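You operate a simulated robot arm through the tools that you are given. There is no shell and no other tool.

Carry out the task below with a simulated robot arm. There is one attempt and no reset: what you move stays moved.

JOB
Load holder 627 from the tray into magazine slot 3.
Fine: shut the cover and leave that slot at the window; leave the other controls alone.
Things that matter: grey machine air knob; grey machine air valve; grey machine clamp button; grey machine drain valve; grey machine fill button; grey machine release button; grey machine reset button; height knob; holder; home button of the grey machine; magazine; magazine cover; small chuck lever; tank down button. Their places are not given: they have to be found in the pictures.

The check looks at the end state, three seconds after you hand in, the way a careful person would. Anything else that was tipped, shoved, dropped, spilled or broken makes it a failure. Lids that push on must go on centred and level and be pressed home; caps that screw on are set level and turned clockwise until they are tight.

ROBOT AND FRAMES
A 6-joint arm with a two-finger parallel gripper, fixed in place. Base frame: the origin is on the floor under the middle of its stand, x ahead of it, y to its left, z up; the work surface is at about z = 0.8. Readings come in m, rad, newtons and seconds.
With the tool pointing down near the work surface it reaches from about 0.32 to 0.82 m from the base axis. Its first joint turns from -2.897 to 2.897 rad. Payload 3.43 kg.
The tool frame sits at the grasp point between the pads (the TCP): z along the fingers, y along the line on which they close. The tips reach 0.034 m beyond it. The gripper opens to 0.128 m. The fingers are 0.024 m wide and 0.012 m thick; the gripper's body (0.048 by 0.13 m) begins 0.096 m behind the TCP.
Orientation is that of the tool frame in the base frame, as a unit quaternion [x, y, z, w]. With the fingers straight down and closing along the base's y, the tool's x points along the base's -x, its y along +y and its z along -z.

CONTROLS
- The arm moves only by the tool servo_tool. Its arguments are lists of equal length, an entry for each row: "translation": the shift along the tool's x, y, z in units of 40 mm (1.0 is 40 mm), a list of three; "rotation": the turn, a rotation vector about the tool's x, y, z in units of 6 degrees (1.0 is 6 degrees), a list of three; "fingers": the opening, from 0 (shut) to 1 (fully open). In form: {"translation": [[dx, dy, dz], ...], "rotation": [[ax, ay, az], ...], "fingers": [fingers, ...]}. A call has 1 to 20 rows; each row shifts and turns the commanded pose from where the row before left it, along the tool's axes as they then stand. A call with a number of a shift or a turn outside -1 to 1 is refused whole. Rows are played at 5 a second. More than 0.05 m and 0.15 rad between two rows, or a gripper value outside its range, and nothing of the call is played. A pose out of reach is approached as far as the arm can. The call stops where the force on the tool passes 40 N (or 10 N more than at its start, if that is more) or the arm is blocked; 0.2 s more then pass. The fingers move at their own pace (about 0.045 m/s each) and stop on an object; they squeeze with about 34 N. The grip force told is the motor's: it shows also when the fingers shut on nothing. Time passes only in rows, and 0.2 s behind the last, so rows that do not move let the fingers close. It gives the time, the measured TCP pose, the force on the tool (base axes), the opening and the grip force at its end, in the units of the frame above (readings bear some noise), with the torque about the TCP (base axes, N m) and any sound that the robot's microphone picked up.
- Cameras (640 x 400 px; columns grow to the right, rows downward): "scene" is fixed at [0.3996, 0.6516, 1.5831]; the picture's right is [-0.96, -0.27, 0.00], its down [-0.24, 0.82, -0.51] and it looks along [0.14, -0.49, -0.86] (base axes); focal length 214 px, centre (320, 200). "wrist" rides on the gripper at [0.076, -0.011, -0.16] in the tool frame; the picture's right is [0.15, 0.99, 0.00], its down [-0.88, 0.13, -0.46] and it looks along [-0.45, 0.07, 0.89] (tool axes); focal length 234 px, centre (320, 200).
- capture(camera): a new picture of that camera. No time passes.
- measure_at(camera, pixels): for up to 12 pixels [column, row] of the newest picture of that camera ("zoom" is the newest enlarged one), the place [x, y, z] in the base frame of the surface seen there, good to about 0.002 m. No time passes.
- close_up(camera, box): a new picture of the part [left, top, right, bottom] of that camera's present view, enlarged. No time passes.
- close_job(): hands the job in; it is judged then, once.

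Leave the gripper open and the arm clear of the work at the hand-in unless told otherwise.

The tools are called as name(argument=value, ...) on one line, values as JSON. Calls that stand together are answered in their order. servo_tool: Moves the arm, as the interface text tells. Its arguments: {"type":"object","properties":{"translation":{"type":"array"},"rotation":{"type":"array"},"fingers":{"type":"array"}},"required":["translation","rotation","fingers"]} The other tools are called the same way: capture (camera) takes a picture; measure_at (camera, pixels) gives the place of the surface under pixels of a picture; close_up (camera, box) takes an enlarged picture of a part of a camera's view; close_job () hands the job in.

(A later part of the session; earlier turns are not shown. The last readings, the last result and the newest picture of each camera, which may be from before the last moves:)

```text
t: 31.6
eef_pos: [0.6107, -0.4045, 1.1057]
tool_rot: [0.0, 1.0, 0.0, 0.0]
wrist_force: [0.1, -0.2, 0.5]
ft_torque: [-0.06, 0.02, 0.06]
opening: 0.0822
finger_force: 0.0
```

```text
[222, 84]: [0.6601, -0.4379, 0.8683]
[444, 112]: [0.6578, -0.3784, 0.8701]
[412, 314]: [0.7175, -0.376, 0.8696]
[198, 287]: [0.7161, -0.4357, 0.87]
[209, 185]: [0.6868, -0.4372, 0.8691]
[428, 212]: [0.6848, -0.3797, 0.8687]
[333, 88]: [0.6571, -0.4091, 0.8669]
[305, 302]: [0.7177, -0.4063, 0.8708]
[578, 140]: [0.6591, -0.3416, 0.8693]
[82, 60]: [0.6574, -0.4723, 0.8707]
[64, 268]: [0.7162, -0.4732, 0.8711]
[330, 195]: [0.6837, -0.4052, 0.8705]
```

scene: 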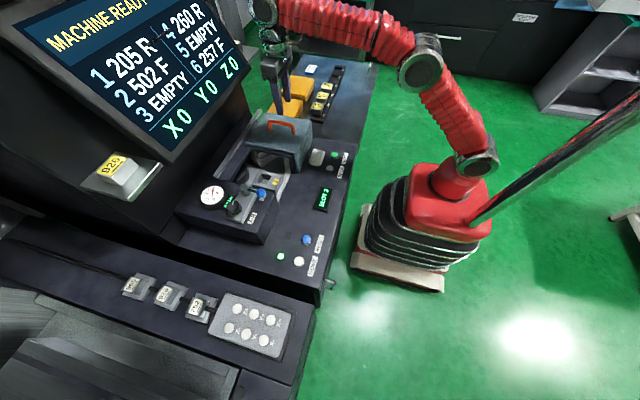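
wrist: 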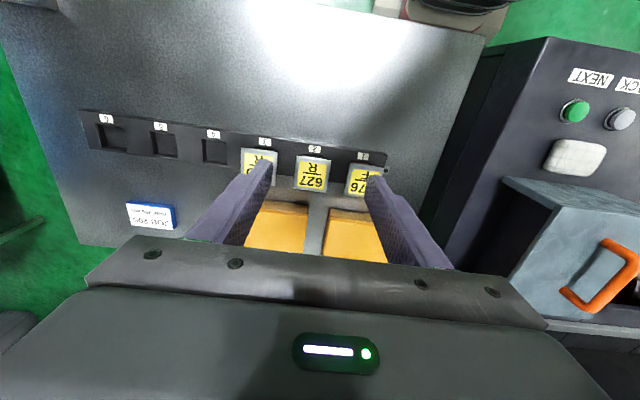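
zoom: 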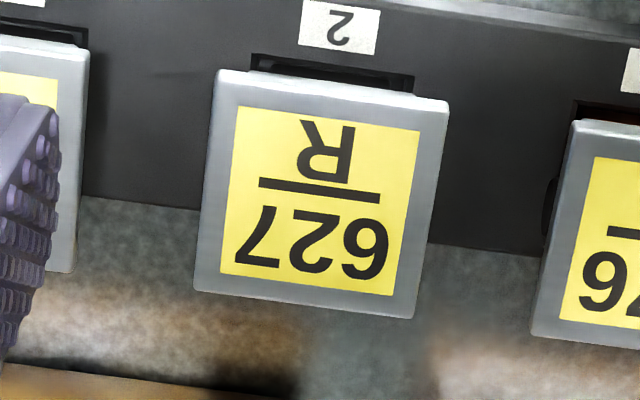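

Cap centre is (0.687, −0.4075), 60 mm wide. I descend to z≈0.95 above it and centre.

servo_tool(translation=[[-0.1, -0.02, 0.97], [-0.1, -0.02, 0.97], [-0.1, -0.02, 0.97], [-0.1, -0.015, 0.97], [-0.5, 0, 0], [-0.5, 0, 0], [-0.5, 0, 0], [0, 0, 0], [0, 0, 0]], rotation=[[0, 0, 0], [0, 0, 0], [0, 0, 0], [0, 0, 0], [0, 0, 0], [0, 0, 0], [0, 0, 0], [0, 0, 0], [0, 0, 0]], fingers=[0.64, 0.64, 0.64, 0.64, 0.64, 0.64, 0.64, 0.64, 0.64])

capture(camera="wrist")

close_up(camera="scene", box=[295, 70, 355, 130])

```text
t: 33.6
eef_pos: [0.6862, -0.4063, 0.9495]
tool_rot: [0.0, 1.0, -0.001, 0.0]
wrist_force: [-0.8, -0.1, -0.1]
ft_torque: [-0.03, -0.01, -0.01]
opening: 0.0818
finger_force: 0.0
```

```text
taken
```

wrist: 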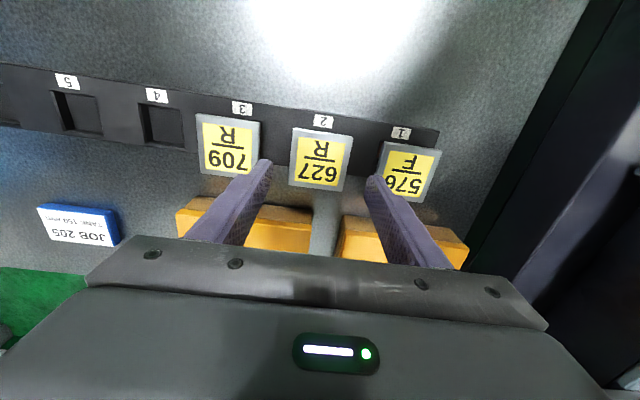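

```text
6.67 times, centred on (325, 100) of scene
```

zoom: 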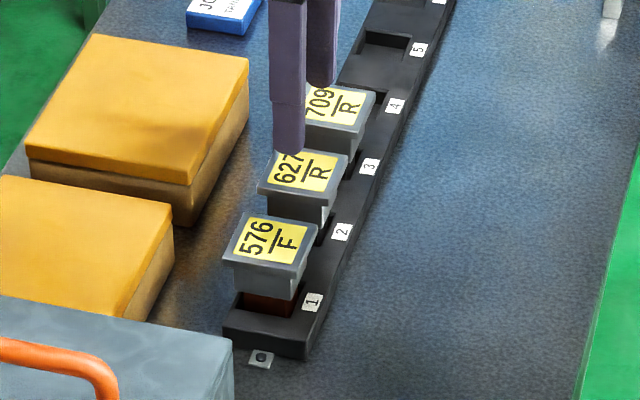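

The pose is centred on 627. I descend to TCP z≈0.875 (tips ~0.841, beside the cap, above the rack).

servo_tool(translation=[[-0.02, -0.03, 0.6], [0, 0, 0.6], [0, 0, 0.4], [0, 0, 0.26], [0, 0, 0]], rotation=[[0, 0, 0], [0, 0, 0], [0, 0, 0], [0, 0, 0], [0, 0, 0]], fingers=[0.64, 0.64, 0.64, 0.64, 0.64])

close_up(camera="scene", box=[295, 70, 355, 130])

close_up(camera="wrist", box=[220, 90, 460, 240])

```text
t: 34.8
eef_pos: [0.6866, -0.4081, 0.8758]
tool_rot: [0.0, 1.0, 0.0, 0.0]
wrist_force: [0.0, -0.1, 0.1]
ft_torque: [-0.02, 0.01, 0.0]
opening: 0.0819
finger_force: 0.0
```

```text
6.67 times, centred on (325, 100) of scene
```

zoom: 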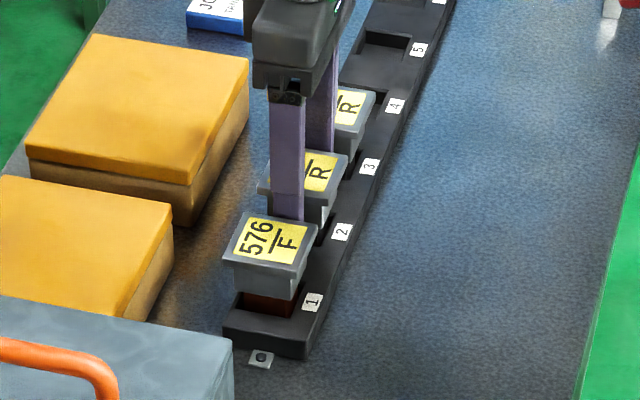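

```text
2.67 times, centred on (340, 165) of wrist
```

zoom: 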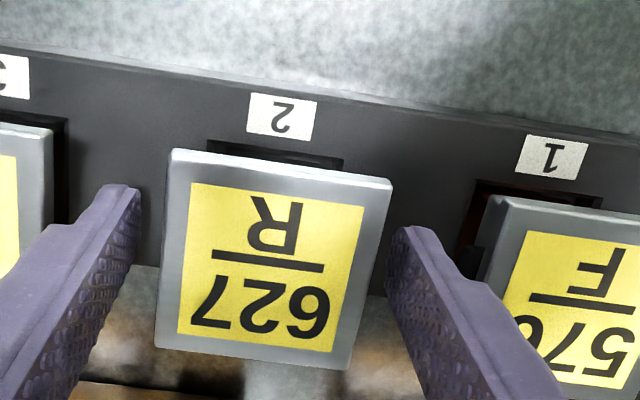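

Fingers straddle 627 with even gaps and clear of neighbours. I close.

servo_tool(translation=[[0, 0, 0], [0, 0, 0], [0, 0, 0], [0, 0, 0]], rotation=[[0, 0, 0], [0, 0, 0], [0, 0, 0], [0, 0, 0]], fingers=[0, 0, 0, 0])

```text
t: 35.8
eef_pos: [0.687, -0.4079, 0.8751]
tool_rot: [0.0, 1.0, 0.0, 0.0]
wrist_force: [-0.2, -0.4, 0.7]
ft_torque: [-0.05, -0.04, -0.01]
opening: 0.0616
finger_force: 34.0
```

Gripped the cap at 61.6 mm. I lift 40 mm straight up and look.

servo_tool(translation=[[0, 0, -0.2], [0, 0, -0.3], [0, 0, -0.5], [0, 0, -0.5], [0, 0, 0]], rotation=[[0, 0, 0], [0, 0, 0], [0, 0, 0], [0, 0, 0], [0, 0, 0]], fingers=[0, 0, 0, 0, 0])

close_up(camera="scene", box=[295, 60, 355, 120])

close_up(camera="wrist", box=[220, 90, 460, 240])

```text
t: 37.0
eef_pos: [0.6859, -0.409, 0.9378]
tool_rot: [0.0, 1.0, 0.0, 0.0]
wrist_force: [-0.2, 0.2, -3.1]
ft_torque: [0.0, 0.0, 0.0]
opening: 0.0616
finger_force: 33.7
```

```text
6.67 times, centred on (325, 90) of scene
```

zoom: 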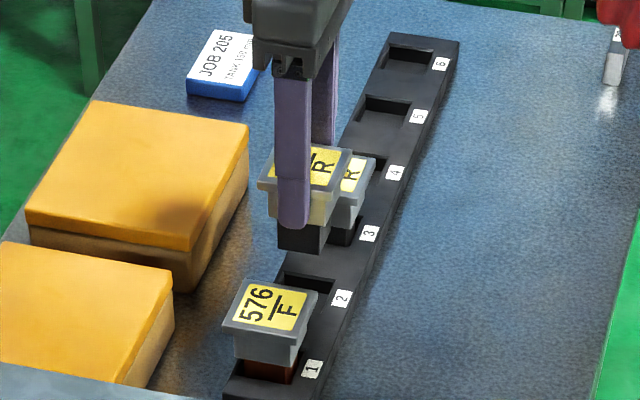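

```text
2.67 times, centred on (340, 165) of wrist
```

zoom: 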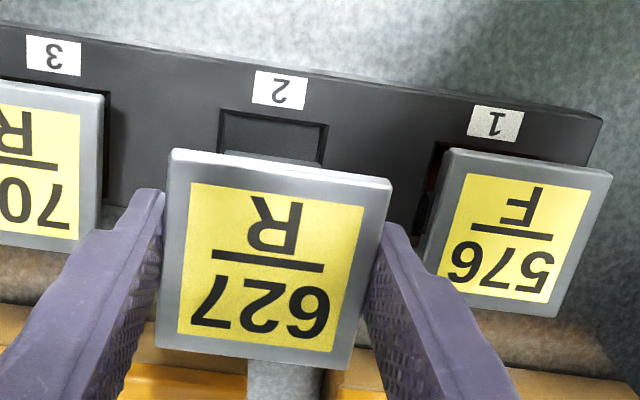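

The holder hangs level and is free of the tray. I back toward the base while rising, to carry it around in front of the cover.

servo_tool(translation=[[0.4, 0, -0.5], [0.6, 0, -0.6], [0.6, 0, -0.6], [0.6, 0.2, -0.6], [0.5, 0.5, -0.6], [0, 0.8, -0.4], [0, 0.85, 0], [0, 0.85, 0], [0, 0.85, 0], [0, 0.85, 0], [0, 0.85, 0], [0, 0.85, 0], [0, 0.85, 0], [0, 0.85, 0], [0, 0.85, 0], [0, 0.8, 0], [0, 0.6, 0], [0, 0.3, 0], [0, 0, 0]], rotation=[[0, 0, 0], [0, 0, 0], [0, 0, 0], [0, 0, 0], [0, 0, 0], [0, 0, 0], [0, 0, 0], [0, 0, 0], [0, 0, 0], [0, 0, 0], [0, 0, 0], [0, 0, 0], [0, 0, 0], [0, 0, 0], [0, 0, 0], [0, 0, 0], [0, 0, 0], [0, 0, 0], [0, 0, 0]], fingers=[0, 0, 0, 0, 0, 0, 0, 0, 0, 0, 0, 0, 0, 0, 0, 0, 0, 0, 0])

capture(camera="scene")

capture(camera="wrist")

```text
t: 41.0
eef_pos: [0.5799, 0.0265, 1.0676]
tool_rot: [0.0, 1.0, 0.001, 0.0]
wrist_force: [0.7, -0.3, -3.6]
ft_torque: [0.01, 0.01, 0.02]
opening: 0.0615
finger_force: 34.3
```

```text
taken
```

scene: 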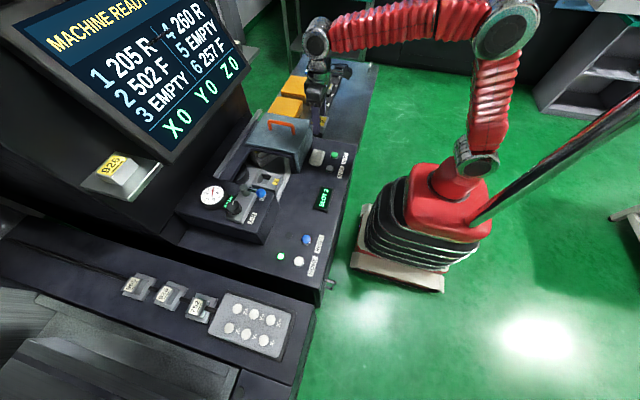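

```text
taken
```

wrist: 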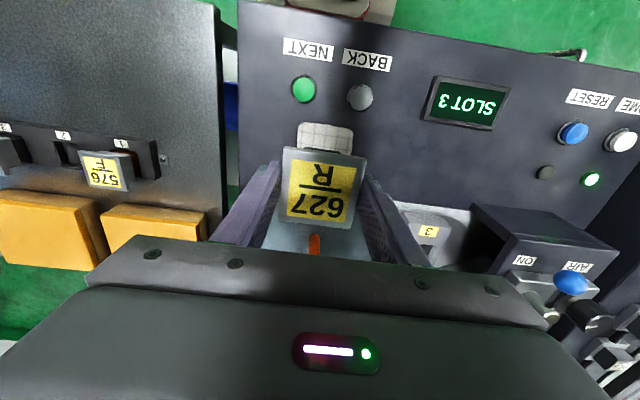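

I'm at y=0.027; 0.2 m more in y to be in line with the pocket.

servo_tool(translation=[[0, 0.85, 0], [0, 0.85, 0], [0, 0.85, 0], [0, 0.85, 0], [0, 0.85, 0], [0, 0.5, 0], [0, 0.24, 0], [0, 0, 0]], rotation=[[0, 0, 0], [0, 0, 0], [0, 0, 0], [0, 0, 0], [0, 0, 0], [0, 0, 0], [0, 0, 0], [0, 0, 0]], fingers=[0, 0, 0, 0, 0, 0, 0, 0])

close_up(camera="scene", box=[230, 90, 350, 190])

capture(camera="wrist")

```text
t: 42.8
eef_pos: [0.5777, 0.2258, 1.0696]
tool_rot: [0.0, 1.0, 0.001, 0.0]
wrist_force: [0.0, -0.9, -3.1]
ft_torque: [-0.01, 0.02, 0.01]
opening: 0.0617
finger_force: 33.9
```

```text
4.00 times, centred on (290, 140) of scene
```

zoom: 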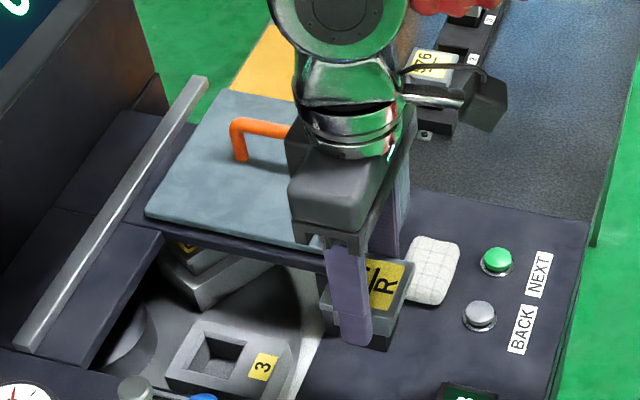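

```text
taken
```

wrist: 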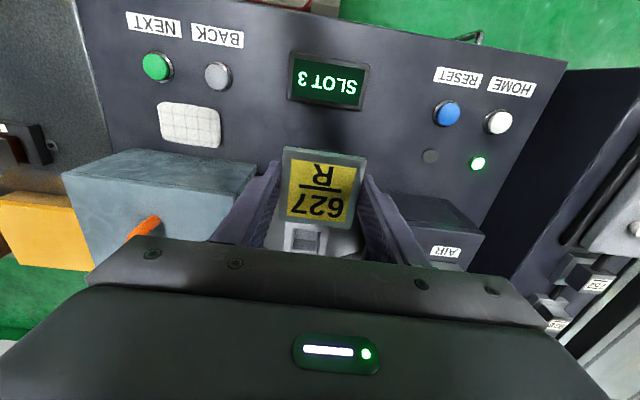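

In line with the pocket now. I measure how the holder sits in the gripper: cap corners in the wrist view, and the pocket again.

close_up(camera="wrist", box=[270, 140, 380, 262])

```text
3.28 times, centred on (325, 201) of wrist
```

zoom: 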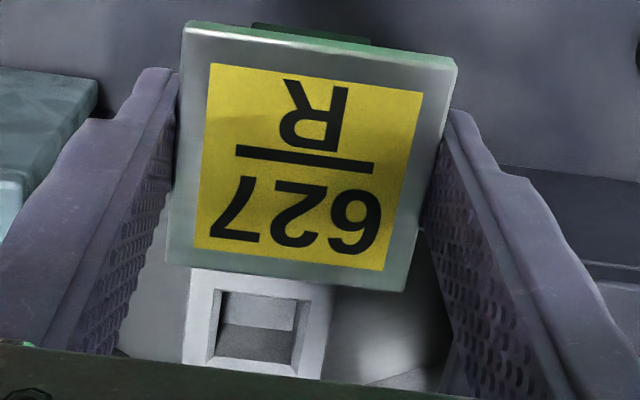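

measure_at(camera="zoom", pixels=[[190, 36], [450, 70], [404, 288], [172, 258], [320, 54], [288, 272], [182, 150], [428, 180], [217, 290], [304, 300], [292, 372], [208, 362]])

measure_at(camera="scene", pixels=[[310, 172], [322, 175], [330, 158]])

```text
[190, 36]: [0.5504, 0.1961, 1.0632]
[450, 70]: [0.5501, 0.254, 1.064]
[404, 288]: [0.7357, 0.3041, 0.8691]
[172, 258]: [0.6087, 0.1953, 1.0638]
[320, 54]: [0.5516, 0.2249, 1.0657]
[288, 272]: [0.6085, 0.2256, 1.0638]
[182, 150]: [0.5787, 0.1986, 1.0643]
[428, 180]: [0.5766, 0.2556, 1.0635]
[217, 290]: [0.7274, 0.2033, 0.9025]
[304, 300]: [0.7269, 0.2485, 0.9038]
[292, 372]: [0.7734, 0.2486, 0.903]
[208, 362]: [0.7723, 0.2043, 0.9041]
```

```text
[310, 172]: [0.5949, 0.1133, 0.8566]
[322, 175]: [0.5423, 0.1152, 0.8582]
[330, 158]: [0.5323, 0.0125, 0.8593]
```

Holder is centred in the grip (cap top 5 mm below TCP); pocket centre (0.750, 0.226). I move in over the pocket at TCP z≈1.0 (electrode end ≈0.93).

servo_tool(translation=[[-0.7, 0, 0.35], [-0.7, 0, 0.35], [-0.7, 0, 0.35], [-0.7, 0, 0.35], [-0.7, 0, 0.34], [-0.5, 0, 0], [-0.29, 0, 0], [0, 0, 0], [0, 0, 0]], rotation=[[0, 0, 0], [0, 0, 0], [0, 0, 0], [0, 0, 0], [0, 0, 0], [0, 0, 0], [0, 0, 0], [0, 0, 0], [0, 0, 0]], fingers=[0, 0, 0, 0, 0, 0, 0, 0, 0])

close_up(camera="scene", box=[200, 90, 330, 210])

close_up(camera="wrist", box=[240, 90, 400, 262])

```text
t: 44.8
eef_pos: [0.751, 0.2264, 0.9983]
tool_rot: [0.001, 1.0, 0.0, 0.0]
wrist_force: [-0.2, -0.5, -3.1]
ft_torque: [0.01, -0.01, -0.01]
opening: 0.0614
finger_force: 33.8
```

```text
3.33 times, centred on (265, 150) of scene
```

zoom: 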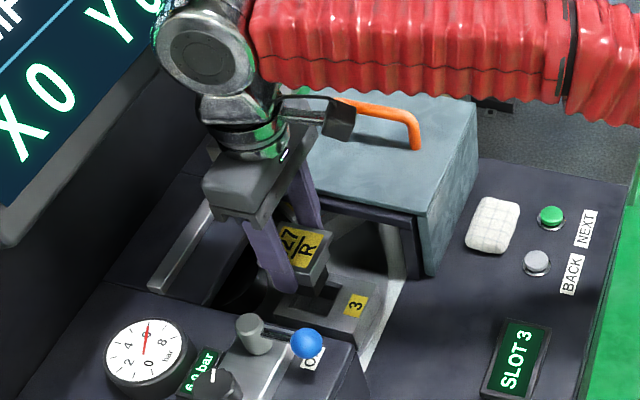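

```text
2.33 times, centred on (320, 176) of wrist
```

zoom: 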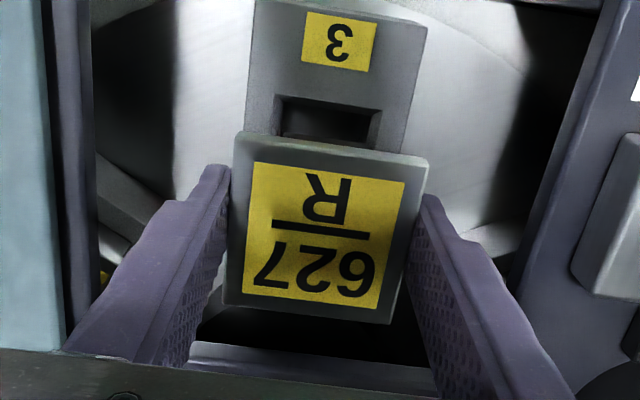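

The holder hovers over the pocket. I zoom on the electrode and pocket for an alignment check.

close_up(camera="scene", box=[270, 155, 325, 200])

measure_at(camera="wrist", pixels=[[322, 150], [312, 226]])

```text
8.89 times, centred on (298, 178) of scene
```

zoom: 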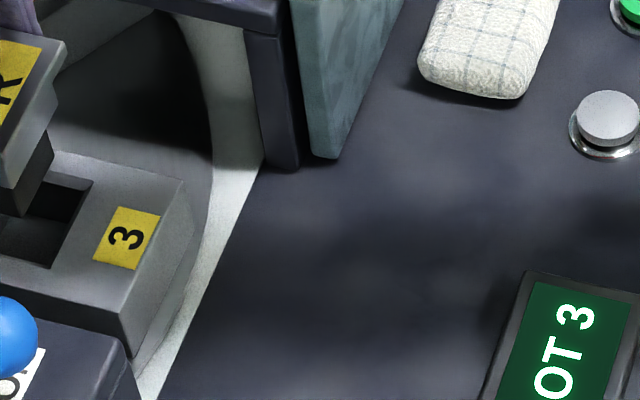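

```text
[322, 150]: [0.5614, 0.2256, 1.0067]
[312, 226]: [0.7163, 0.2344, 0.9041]
```

I take fresh views: scene zoom centred on the electrode and a new wrist picture.

close_up(camera="scene", box=[250, 150, 315, 195])

capture(camera="wrist")

```text
8.89 times, centred on (282, 172) of scene
```

zoom: 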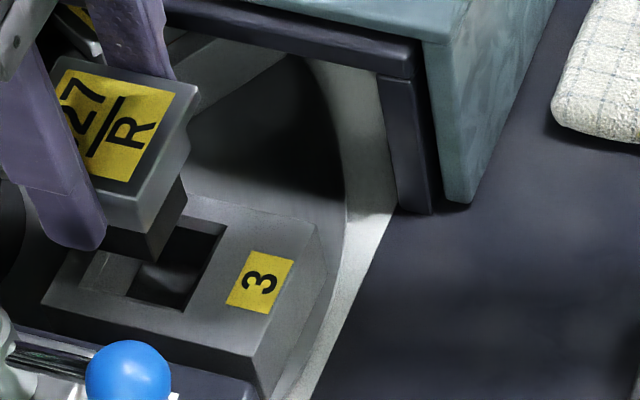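

```text
taken
```

wrist: 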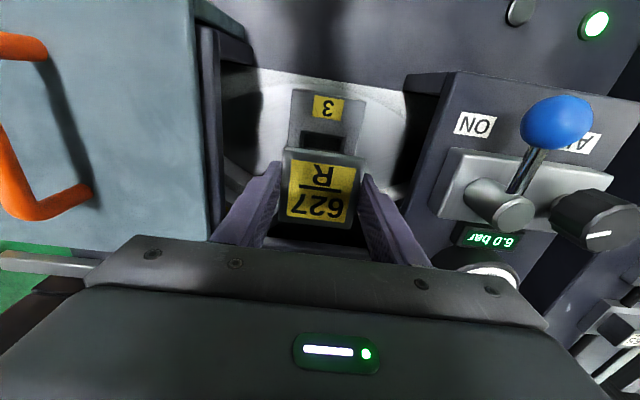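

I measure electrode side faces (125,243), (168,222) and the pocket rim around it.

measure_at(camera="zoom", pixels=[[125, 243], [135, 250], [168, 222], [175, 205], [182, 195], [155, 245], [225, 232], [190, 308], [228, 262], [205, 295], [110, 258], [100, 300]])

measure_at(camera="wrist", pixels=[[289, 152], [362, 160], [352, 226], [282, 218], [299, 136], [341, 141], [320, 190], [320, 100]])

```text
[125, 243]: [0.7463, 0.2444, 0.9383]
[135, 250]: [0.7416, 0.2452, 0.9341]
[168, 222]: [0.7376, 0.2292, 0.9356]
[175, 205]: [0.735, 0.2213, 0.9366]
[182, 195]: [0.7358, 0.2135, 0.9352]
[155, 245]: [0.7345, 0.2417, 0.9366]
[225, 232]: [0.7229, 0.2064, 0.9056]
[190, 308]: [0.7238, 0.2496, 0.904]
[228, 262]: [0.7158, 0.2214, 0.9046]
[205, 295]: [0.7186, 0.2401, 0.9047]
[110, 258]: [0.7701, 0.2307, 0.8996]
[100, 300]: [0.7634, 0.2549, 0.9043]
```

```text
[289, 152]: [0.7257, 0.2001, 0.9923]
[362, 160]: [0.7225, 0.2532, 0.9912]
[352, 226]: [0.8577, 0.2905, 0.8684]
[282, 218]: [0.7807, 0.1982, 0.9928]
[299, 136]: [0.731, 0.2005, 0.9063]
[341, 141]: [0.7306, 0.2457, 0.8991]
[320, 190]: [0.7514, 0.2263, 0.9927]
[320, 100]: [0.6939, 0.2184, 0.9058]
```

Alignment: electrode faces are inside the pocket rim on all sides; I nudge −1 mm in x and descend slowly to just inside the chamfer.

servo_tool(translation=[[0.025, -0.01, 0.1], [0, 0, 0.15], [0, 0, 0.15], [0, 0, 0.1], [0, 0, 0.1], [0, 0, 0]], rotation=[[0, 0, 0], [0, 0, 0], [0, 0, 0], [0, 0, 0], [0, 0, 0], [0, 0, 0]], fingers=[0, 0, 0, 0, 0, 0])

close_up(camera="scene", box=[240, 150, 305, 195])

```text
t: 46.2
eef_pos: [0.7508, 0.2252, 0.9745]
tool_rot: [-0.001, 1.0, -0.001, 0.001]
wrist_force: [-1.1, 0.6, -3.4]
ft_torque: [0.0, 0.02, 0.02]
opening: 0.0616
finger_force: 33.7
```

```text
8.89 times, centred on (272, 172) of scene
```

zoom: 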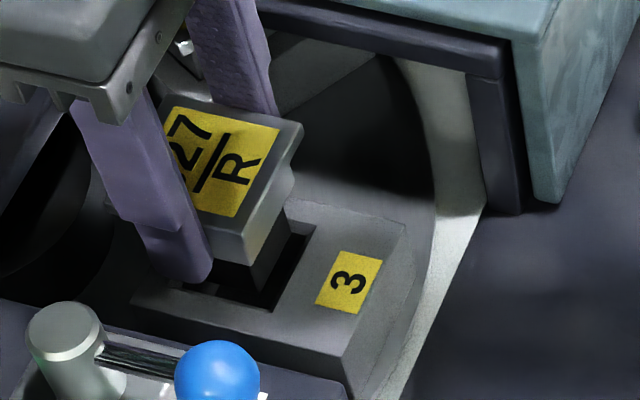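

It looks well centred. I go on descending in 3 mm steps, watching the force.

servo_tool(translation=[[0, 0, 0.08], [0, 0, 0.08], [0, 0, 0.08], [0, 0, 0.08], [0, 0, 0.08], [0, 0, 0]], rotation=[[0, 0, 0], [0, 0, 0], [0, 0, 0], [0, 0, 0], [0, 0, 0], [0, 0, 0]], fingers=[0, 0, 0, 0, 0, 0])

close_up(camera="scene", box=[240, 150, 305, 195])

```text
t: 47.6
eef_pos: [0.7501, 0.2256, 0.9586]
tool_rot: [0.0, 1.0, 0.0, 0.0]
wrist_force: [0.8, 0.0, -3.3]
ft_torque: [-0.03, -0.01, 0.03]
opening: 0.0614
finger_force: 33.9
```

```text
8.89 times, centred on (272, 172) of scene
```

zoom: 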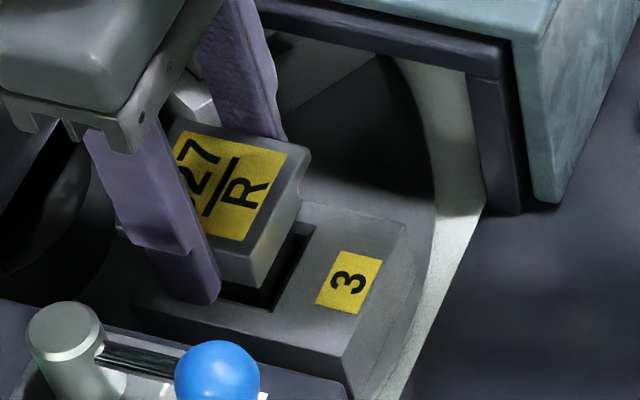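

No resistance; electrode is in the pocket. I continue in 2 mm steps till contact.

servo_tool(translation=[[0, 0, 0.05], [0, 0, 0.05], [0, 0, 0.05], [0, 0, 0.05], [0, 0, 0]], rotation=[[0, 0, 0], [0, 0, 0], [0, 0, 0], [0, 0, 0], [0, 0, 0]], fingers=[0, 0, 0, 0, 0])

close_up(camera="scene", box=[240, 150, 305, 195])

```text
t: 48.8
eef_pos: [0.7515, 0.2256, 0.9516]
tool_rot: [0.0, 1.0, 0.0, 0.0]
wrist_force: [0.0, 1.0, -3.2]
ft_torque: [-0.03, -0.01, -0.02]
opening: 0.0616
finger_force: 34.5
```

```text
8.89 times, centred on (272, 172) of scene
```

zoom: 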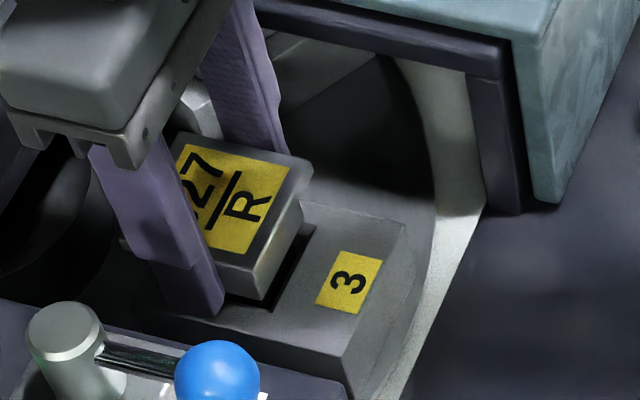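

Still only weight. Continue with 1.6 mm steps.

servo_tool(translation=[[0, 0, 0.04], [0, 0, 0.04], [0, 0, 0.04], [0, 0, 0]], rotation=[[0, 0, 0], [0, 0, 0], [0, 0, 0], [0, 0, 0]], fingers=[0, 0, 0, 0])

close_up(camera="scene", box=[240, 150, 305, 195])

```text
t: 49.8
eef_pos: [0.7512, 0.2255, 0.9466]
tool_rot: [0.0, 1.0, -0.001, 0.0]
wrist_force: [0.1, 0.2, -3.7]
ft_torque: [-0.06, 0.02, 0.0]
opening: 0.0617
finger_force: 34.5
```

```text
8.89 times, centred on (272, 172) of scene
```

zoom: 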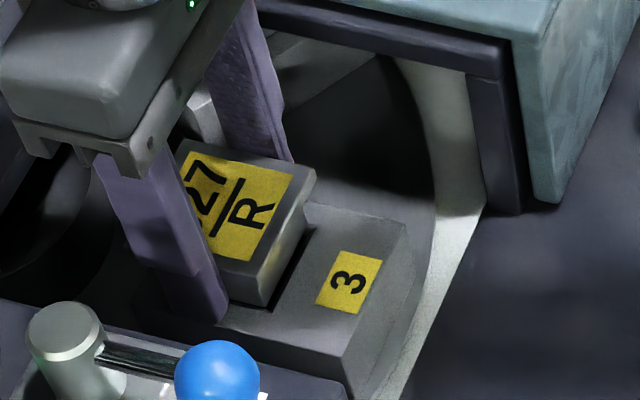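

Still free. The electrode should reach the pocket floor (≈0.872) at TCP ≈0.9425. I go on in 1 mm steps.

servo_tool(translation=[[0, 0, 0.025], [0, 0, 0.025], [0, 0, 0.025], [0, 0, 0]], rotation=[[0, 0, 0], [0, 0, 0], [0, 0, 0], [0, 0, 0]], fingers=[0, 0, 0, 0])

```text
t: 50.8
eef_pos: [0.7517, 0.2261, 0.9457]
tool_rot: [0.0, 1.0, 0.0, 0.001]
wrist_force: [-2.2, -1.7, 12.8]
ft_torque: [-0.28, -0.3, -0.07]
opening: 0.0615
finger_force: 34.0
```

Contact: upward force ~16 N at TCP 0.9457. I look whether it's seated.

close_up(camera="scene", box=[250, 160, 295, 190])

close_up(camera="wrist", box=[240, 90, 400, 262])

```text
13.33 times, centred on (272, 175) of scene
```

zoom: 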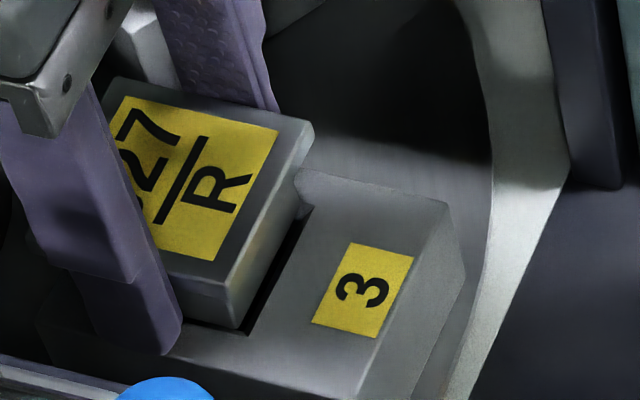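

```text
2.33 times, centred on (320, 176) of wrist
```

zoom: 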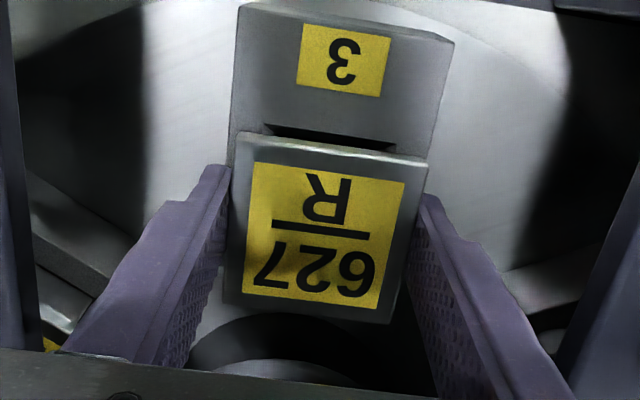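

The holder's neck is meeting the chamfer; small side forces (−2.2, −1.7 N) suggest it's ~1 mm too far +x/+y. I nudge −x 1 mm, −y 0.5 mm with a light push.

servo_tool(translation=[[0.0125, -0.006, 0], [0.0125, -0.006, 0], [0, 0, 0.01], [0, 0, 0]], rotation=[[0, 0, 0], [0, 0, 0], [0, 0, 0], [0, 0, 0]], fingers=[0, 0, 0, 0])

```text
t: 51.8
eef_pos: [0.7502, 0.2259, 0.944]
tool_rot: [-0.001, 1.0, 0.0, 0.001]
wrist_force: [5.7, 2.1, 20.7]
ft_torque: [0.05, -0.68, 0.01]
opening: 0.0617
finger_force: 33.3
```

I re-measure the cap's level and height with a new wrist picture.

capture(camera="wrist")

close_up(camera="wrist", box=[280, 120, 370, 232])

```text
taken
```

wrist: 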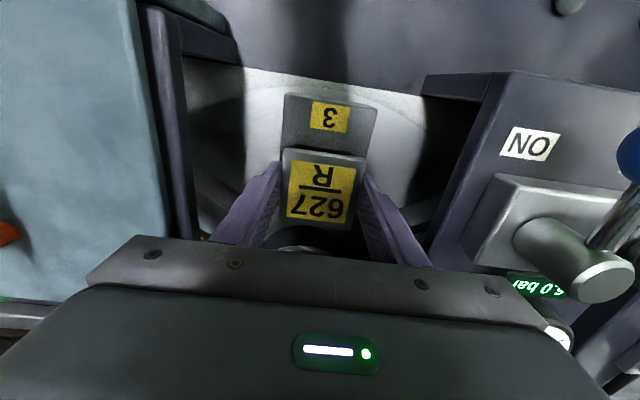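

```text
3.57 times, centred on (325, 176) of wrist
```

zoom: 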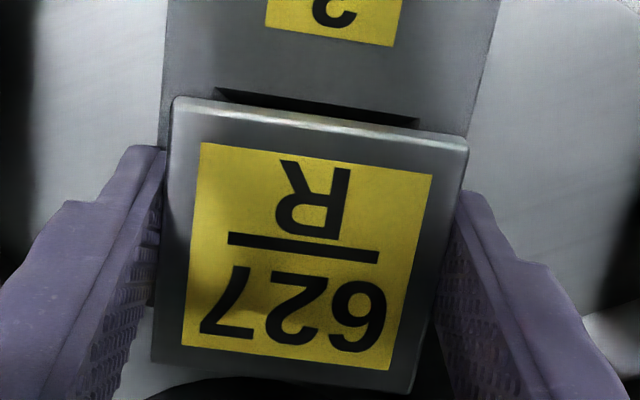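

measure_at(camera="zoom", pixels=[[185, 110], [460, 150], [400, 385], [165, 355], [320, 125], [280, 370], [180, 230], [430, 265], [320, 250], [190, 60], [450, 100], [320, 75]])

```text
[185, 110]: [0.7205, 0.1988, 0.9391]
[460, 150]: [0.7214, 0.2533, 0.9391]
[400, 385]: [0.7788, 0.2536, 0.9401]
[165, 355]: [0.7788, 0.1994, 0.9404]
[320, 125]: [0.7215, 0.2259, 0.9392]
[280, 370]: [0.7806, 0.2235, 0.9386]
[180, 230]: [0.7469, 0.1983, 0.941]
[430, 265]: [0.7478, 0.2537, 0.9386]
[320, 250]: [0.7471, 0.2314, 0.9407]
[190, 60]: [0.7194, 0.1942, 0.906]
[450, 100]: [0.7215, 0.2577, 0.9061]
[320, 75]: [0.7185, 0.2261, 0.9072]
```

Cap is level at z≈0.9395 and centred (0.750, 0.226). I check the side view for a gap.

close_up(camera="scene", box=[252, 163, 292, 190])

```text
14.81 times, centred on (272, 176) of scene
```

zoom: 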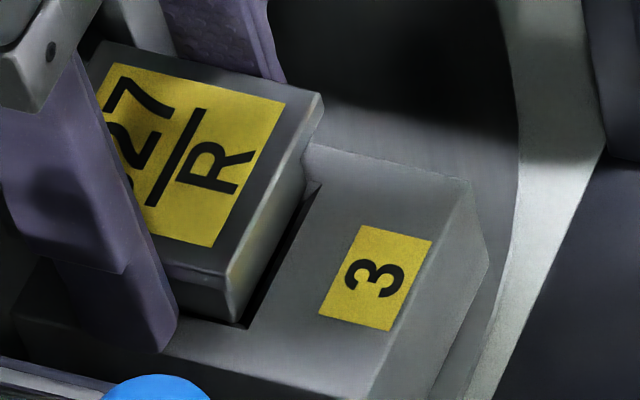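

It appears to sit in the chamfer. I press slightly further (1 mm) to see whether it yields or is at its seat.

servo_tool(translation=[[0, 0, 0.0125], [0, 0, 0.0125], [0, 0, 0]], rotation=[[0, 0, 0], [0, 0, 0], [0, 0, 0]], fingers=[0, 0, 0])

```text
t: 52.6
eef_pos: [0.7494, 0.2254, 0.9433]
tool_rot: [0.0, 1.0, 0.0, 0.001]
wrist_force: [3.2, 9.7, 26.0]
ft_torque: [0.18, -0.17, -0.1]
opening: 0.0619
finger_force: 34.0
```

It's stiff now (26 N). I relieve the load and then open the fingers, letting the holder settle.

servo_tool(translation=[[0, 0.01, -0.03], [0, 0, -0.01], [0, 0, 0]], rotation=[[0, 0, 0], [0, 0, 0], [0, 0, 0]], fingers=[0, 0, 0])

```text
t: 53.4
eef_pos: [0.7484, 0.2258, 0.9431]
tool_rot: [0.0, 1.0, 0.0, -0.001]
wrist_force: [7.7, 10.9, 15.1]
ft_torque: [0.44, -0.36, -0.1]
opening: 0.0617
finger_force: 34.0
```

I relieve more: up 1 mm, +y 0.6 mm, +x 0.6 mm.

servo_tool(translation=[[-0.015, 0.015, -0.025], [0, 0, 0], [0, 0, 0]], rotation=[[0, 0, 0], [0, 0, 0], [0, 0, 0]], fingers=[0, 0, 0])

```text
t: 54.2
eef_pos: [0.7486, 0.2253, 0.9425]
tool_rot: [0.001, 1.0, -0.001, -0.003]
wrist_force: [-2.6, -0.8, -1.2]
ft_torque: [0.02, 0.12, -0.01]
opening: 0.0614
finger_force: 33.9
```

Load is near zero. I open the fingers to ~80 mm.

servo_tool(translation=[[0, 0, 0], [0, 0, 0], [0, 0, 0]], rotation=[[0, 0, 0], [0, 0, 0], [0, 0, 0]], fingers=[0.58, 0.64, 0.64])

close_up(camera="wrist", box=[280, 120, 370, 232])

close_up(camera="scene", box=[252, 163, 292, 190])

```text
t: 55.0
eef_pos: [0.7503, 0.2256, 0.9435]
tool_rot: [0.0, 1.0, 0.0, 0.0]
wrist_force: [0.3, 0.5, -0.7]
ft_torque: [0.02, -0.01, 0.03]
opening: 0.082
finger_force: 0.1
```

```text
3.57 times, centred on (325, 176) of wrist
```

zoom: 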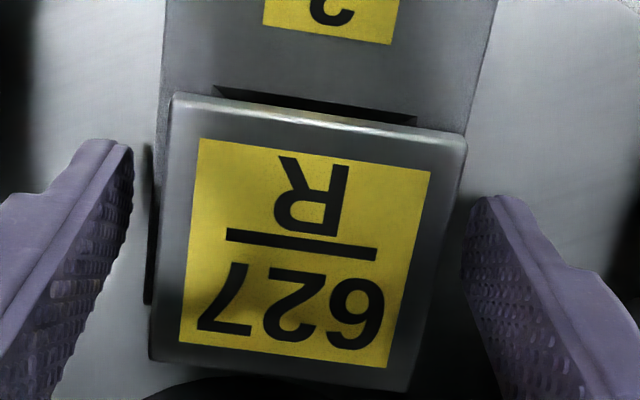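

```text
14.81 times, centred on (272, 176) of scene
```

zoom: 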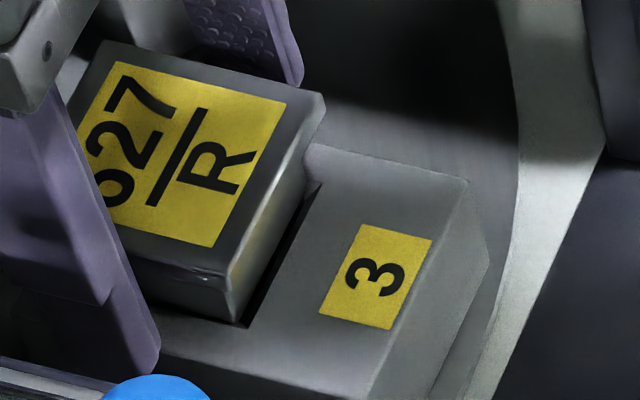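

The holder stays level. I rise straight up 60 mm and examine it.

servo_tool(translation=[[0, 0, -0.3], [0, 0, -0.6], [0, 0, -0.6], [0, 0, 0]], rotation=[[0, 0, 0], [0, 0, 0], [0, 0, 0], [0, 0, 0]], fingers=[0.64, 0.64, 0.64, 0.64])

close_up(camera="wrist", box=[270, 90, 380, 222])

close_up(camera="scene", box=[245, 158, 292, 190])

```text
t: 56.0
eef_pos: [0.7486, 0.2263, 1.0049]
tool_rot: [-0.001, 1.0, 0.0, 0.0]
wrist_force: [1.1, -0.2, -0.2]
ft_torque: [-0.02, -0.02, -0.03]
opening: 0.0819
finger_force: 0.1
```

```text
3.03 times, centred on (325, 156) of wrist
```

zoom: 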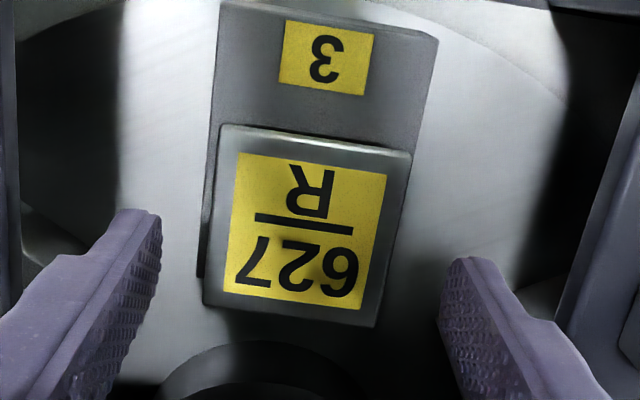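

```text
12.50 times, centred on (268, 174) of scene
```

zoom: 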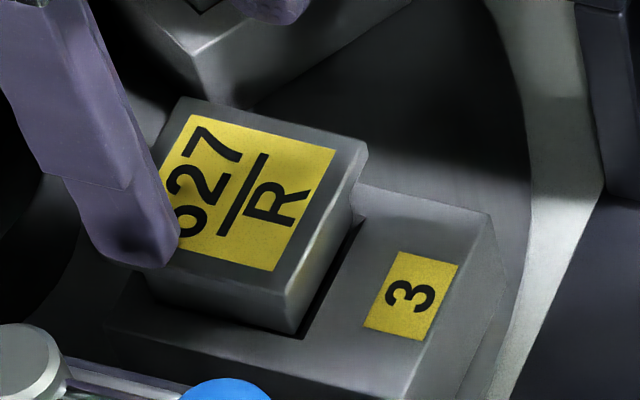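

I measure the cap's height and level from both views.

measure_at(camera="zoom", pixels=[[190, 105], [360, 148], [285, 285], [170, 260], [250, 190], [250, 310], [310, 320], [300, 290], [320, 260], [345, 215], [350, 245], [380, 300]])

capture(camera="wrist")

measure_at(camera="wrist", pixels=[[294, 136], [352, 145], [342, 192], [289, 186], [320, 142], [315, 188], [320, 165], [348, 168]])

```text
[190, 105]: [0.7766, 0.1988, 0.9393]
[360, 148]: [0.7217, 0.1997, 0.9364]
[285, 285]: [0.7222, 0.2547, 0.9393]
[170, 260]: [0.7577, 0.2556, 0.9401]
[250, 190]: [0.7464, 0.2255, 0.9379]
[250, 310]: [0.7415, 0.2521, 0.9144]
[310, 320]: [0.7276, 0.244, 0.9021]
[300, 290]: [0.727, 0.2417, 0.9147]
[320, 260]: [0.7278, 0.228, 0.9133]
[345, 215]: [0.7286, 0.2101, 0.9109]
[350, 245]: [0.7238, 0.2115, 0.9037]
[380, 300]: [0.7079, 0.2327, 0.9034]
```

```text
taken
```

wrist: 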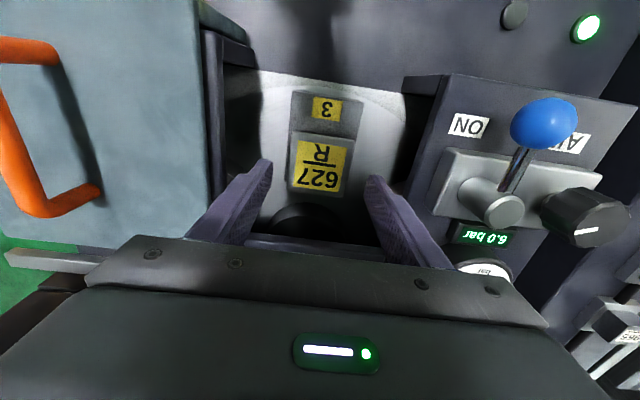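

```text
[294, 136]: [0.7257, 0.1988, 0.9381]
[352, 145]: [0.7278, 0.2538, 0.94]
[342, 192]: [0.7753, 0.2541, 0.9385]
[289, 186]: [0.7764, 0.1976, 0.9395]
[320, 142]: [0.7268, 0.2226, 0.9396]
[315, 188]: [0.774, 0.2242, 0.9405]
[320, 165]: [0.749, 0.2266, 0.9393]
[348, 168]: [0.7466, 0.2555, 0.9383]
```

Level at z≈0.939. To compare with another loaded holder in the magazine I back the arm out of the view (up and toward the base).

servo_tool(translation=[[0, 0, -0.6], [0.6, 0, -0.6], [0.8, 0, -0.4], [0.9, 0, 0], [0.9, 0, 0], [0.9, 0, 0], [0.5, -0.6, 0], [0, -0.8, 0], [0, 0, 0]], rotation=[[0, 0, 0], [0, 0, 0], [0, 0, 0], [0, 0, 0], [0, 0, 0], [0, 0, 0], [0, 0, 0], [0, 0, 0], [0, 0, 0]], fingers=[0.64, 0.64, 0.64, 0.64, 0.3, 0, 0, 0, 0])

capture(camera="scene")

close_up(camera="scene", box=[230, 140, 300, 195])

close_up(camera="scene", box=[0, 0, 260, 160])

```text
t: 58.0
eef_pos: [0.5649, 0.1684, 1.0697]
tool_rot: [0.0, 1.0, 0.0, 0.0]
wrist_force: [-0.7, -0.7, 0.4]
ft_torque: [0.02, -0.02, -0.02]
opening: 0.0001
finger_force: 19.5
out of reach, approached as far as the arm can: row 1
```

```text
taken
```

scene: 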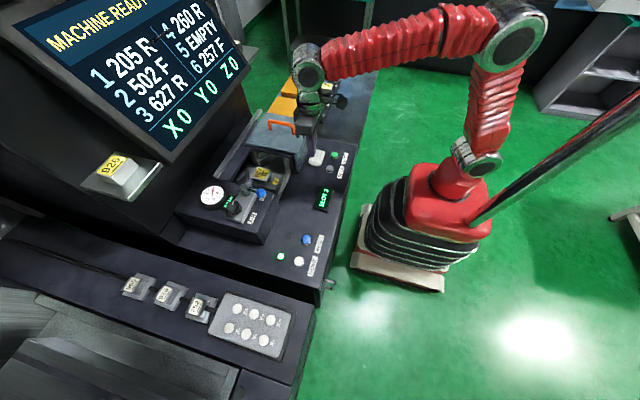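

```text
7.27 times, centred on (265, 168) of scene
```

zoom: 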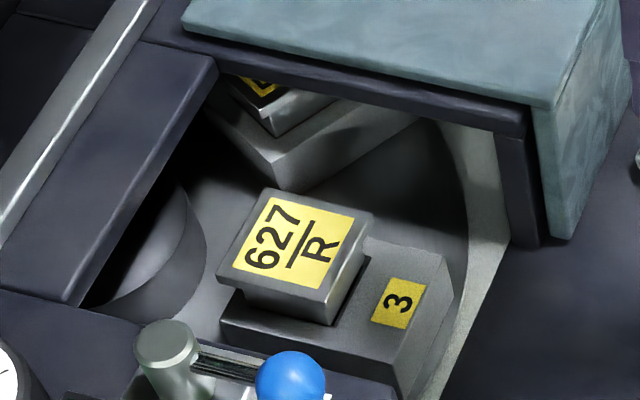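

```text
2.46 times, centred on (130, 80) of scene
```

zoom: 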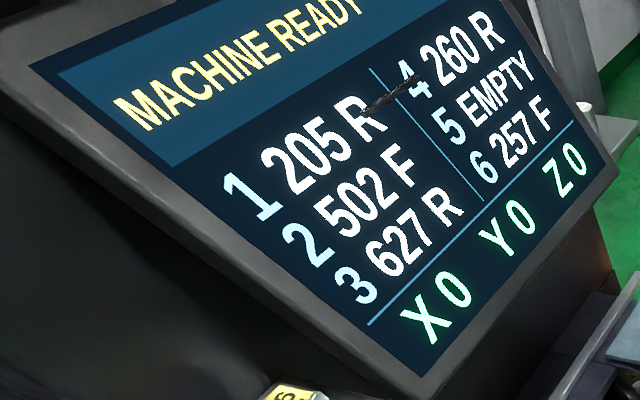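

The screen now lists "3 627 R". I compare seat height with the neighbouring loaded holder (zoom around (265,90)–(320,140)).

close_up(camera="scene", box=[230, 140, 300, 195])

measure_at(camera="zoom", pixels=[[265, 88], [270, 98], [250, 82], [285, 118], [310, 100], [300, 145], [350, 125], [260, 135], [290, 245], [340, 300], [390, 265], [420, 270]])

```text
7.27 times, centred on (265, 168) of scene
```

zoom: 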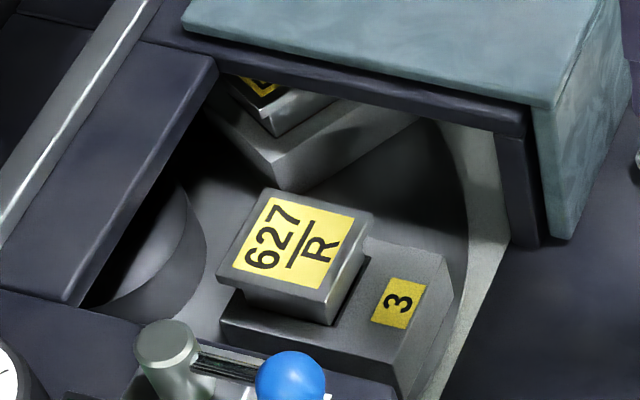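

```text
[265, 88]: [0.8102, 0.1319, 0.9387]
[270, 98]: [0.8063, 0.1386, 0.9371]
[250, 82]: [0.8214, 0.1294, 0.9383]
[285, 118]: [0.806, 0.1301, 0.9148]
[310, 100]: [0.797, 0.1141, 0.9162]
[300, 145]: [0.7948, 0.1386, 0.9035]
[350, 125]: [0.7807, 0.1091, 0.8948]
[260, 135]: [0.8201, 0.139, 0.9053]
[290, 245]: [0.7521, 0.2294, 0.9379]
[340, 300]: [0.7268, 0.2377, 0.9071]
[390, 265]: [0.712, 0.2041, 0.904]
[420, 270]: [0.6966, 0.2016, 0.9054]
```

The neighbour's cap is at 0.938, ours 0.938–0.939: fully seated. Now I go back to shut the cover: open fingers, rise, and go to the handle (y≈0.035).

servo_tool(translation=[[0, -0.6, -0.7], [0, -0.7, -0.7], [-0.3, -0.8, 0], [-0.3, -0.8, 0], [-0.3, -0.45, 0], [0, 0, 0]], rotation=[[0, 0, 0], [0, 0, 0], [0, 0, 0], [0, 0, 0], [0, 0, 0], [0, 0, 0]], fingers=[0.6, 0.6, 0.6, 0.6, 0.6, 0.6])

capture(camera="wrist")

```text
t: 59.4
eef_pos: [0.5981, 0.0346, 1.1227]
tool_rot: [0.0, 1.0, 0.0, 0.0]
wrist_force: [-0.5, 0.9, -0.7]
ft_torque: [0.01, -0.01, -0.03]
opening: 0.0768
finger_force: 0.0
```

```text
taken
```

wrist: 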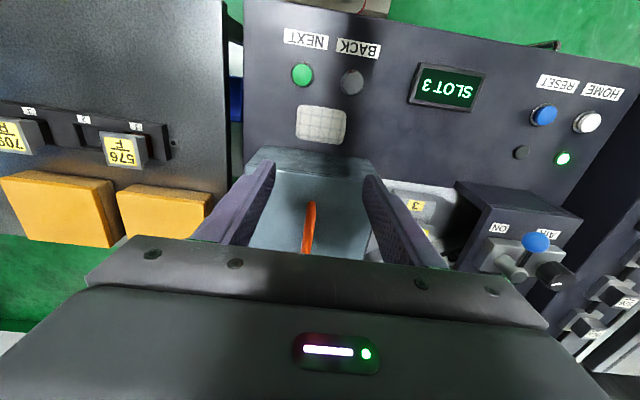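

measure_at(camera="wrist", pixels=[[311, 206], [310, 215], [309, 230], [308, 245], [303, 232], [315, 225]])

```text
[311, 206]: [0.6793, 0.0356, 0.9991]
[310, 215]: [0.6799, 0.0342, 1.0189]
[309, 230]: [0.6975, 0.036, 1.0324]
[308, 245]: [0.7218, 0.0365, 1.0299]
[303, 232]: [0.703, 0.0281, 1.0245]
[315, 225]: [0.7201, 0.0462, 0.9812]
```

The handle bar is at y≈0.035. I go over it at x≈0.708, descend to TCP z≈1.031 and grip.

servo_tool(translation=[[-0.9, 0.01, 0], [-0.9, 0, 0], [-0.9, 0, 0], [0, 0, 0], [0, 0, 0.8], [0, 0, 0.8], [0, 0, 0.4], [0, 0, 0.27], [0, 0, 0], [0, 0, 0], [0, 0, 0], [0, 0, 0], [0, 0, 0]], rotation=[[0, 0, 0], [0, 0, 0], [0, 0, 0], [0, 0, 0], [0, 0, 0], [0, 0, 0], [0, 0, 0], [0, 0, 0], [0, 0, 0], [0, 0, 0], [0, 0, 0], [0, 0, 0], [0, 0, 0]], fingers=[0.6, 0.6, 0.6, 0.6, 0.6, 0.6, 0.6, 0.6, 0.6, 0, 0, 0, 0])

close_up(camera="scene", box=[220, 90, 350, 210])

```text
t: 62.2
eef_pos: [0.707, 0.0361, 1.0323]
tool_rot: [0.0, 1.0, 0.0, 0.0]
wrist_force: [0.3, -2.2, -0.2]
ft_torque: [-0.01, 0.0, 0.0]
opening: 0.0138
finger_force: 23.4
```

```text
3.33 times, centred on (285, 150) of scene
```

zoom: 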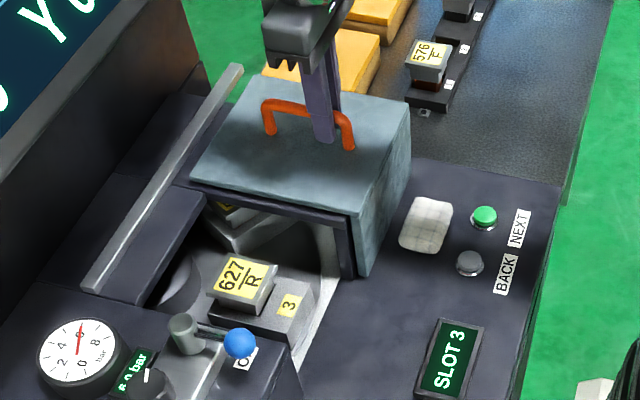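

Gripped. I slide the cover toward +y in steps.

servo_tool(translation=[[0, 0.15, 0], [0, 0.3, 0], [0, 0.3, 0], [0, 0.3, 0], [0, 0.3, 0], [0, 0.3, 0], [0, 0.3, 0], [0, 0.3, 0], [0, 0, 0]], rotation=[[0, 0, 0], [0, 0, 0], [0, 0, 0], [0, 0, 0], [0, 0, 0], [0, 0, 0], [0, 0, 0], [0, 0, 0], [0, 0, 0]], fingers=[0, 0, 0, 0, 0, 0, 0, 0, 0])

close_up(camera="scene", box=[220, 90, 350, 210])

```text
t: 64.2
eef_pos: [0.7061, 0.1257, 1.0326]
tool_rot: [0.001, 1.0, 0.0, 0.0]
wrist_force: [13.7, -1.8, 0.6]
ft_torque: [-0.02, 0.16, 0.01]
opening: 0.0135
finger_force: 45.2
```

```text
3.33 times, centred on (285, 150) of scene
```

zoom: 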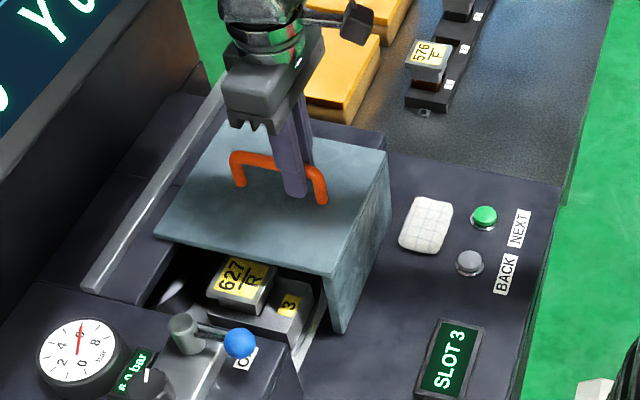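

The cover follows. A small +x force (14 N) — I trim +1 mm in x and continue.

servo_tool(translation=[[-0.03, 0.3, 0], [0, 0.3, 0], [0, 0.3, 0], [0, 0.3, 0], [0, 0.3, 0], [0, 0.3, 0], [0, 0, 0]], rotation=[[0, 0, 0], [0, 0, 0], [0, 0, 0], [0, 0, 0], [0, 0, 0], [0, 0, 0], [0, 0, 0]], fingers=[0, 0, 0, 0, 0, 0, 0])

close_up(camera="scene", box=[220, 90, 350, 210])

```text
t: 65.8
eef_pos: [0.7066, 0.1993, 1.0315]
tool_rot: [0.0, 1.0, 0.0, -0.002]
wrist_force: [-10.1, -1.0, -8.8]
ft_torque: [-0.03, -0.42, -0.04]
opening: 0.0137
finger_force: 45.4
```

```text
3.33 times, centred on (285, 150) of scene
```

zoom: 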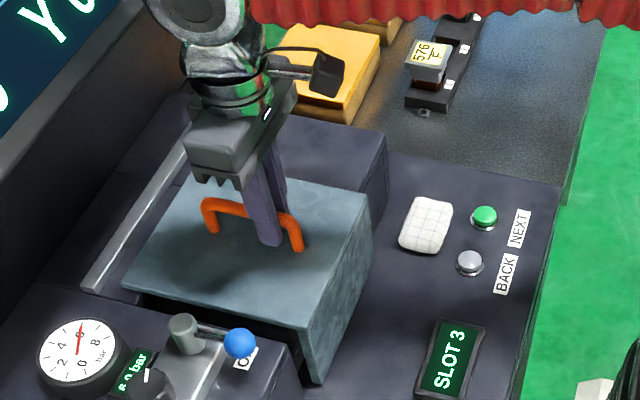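

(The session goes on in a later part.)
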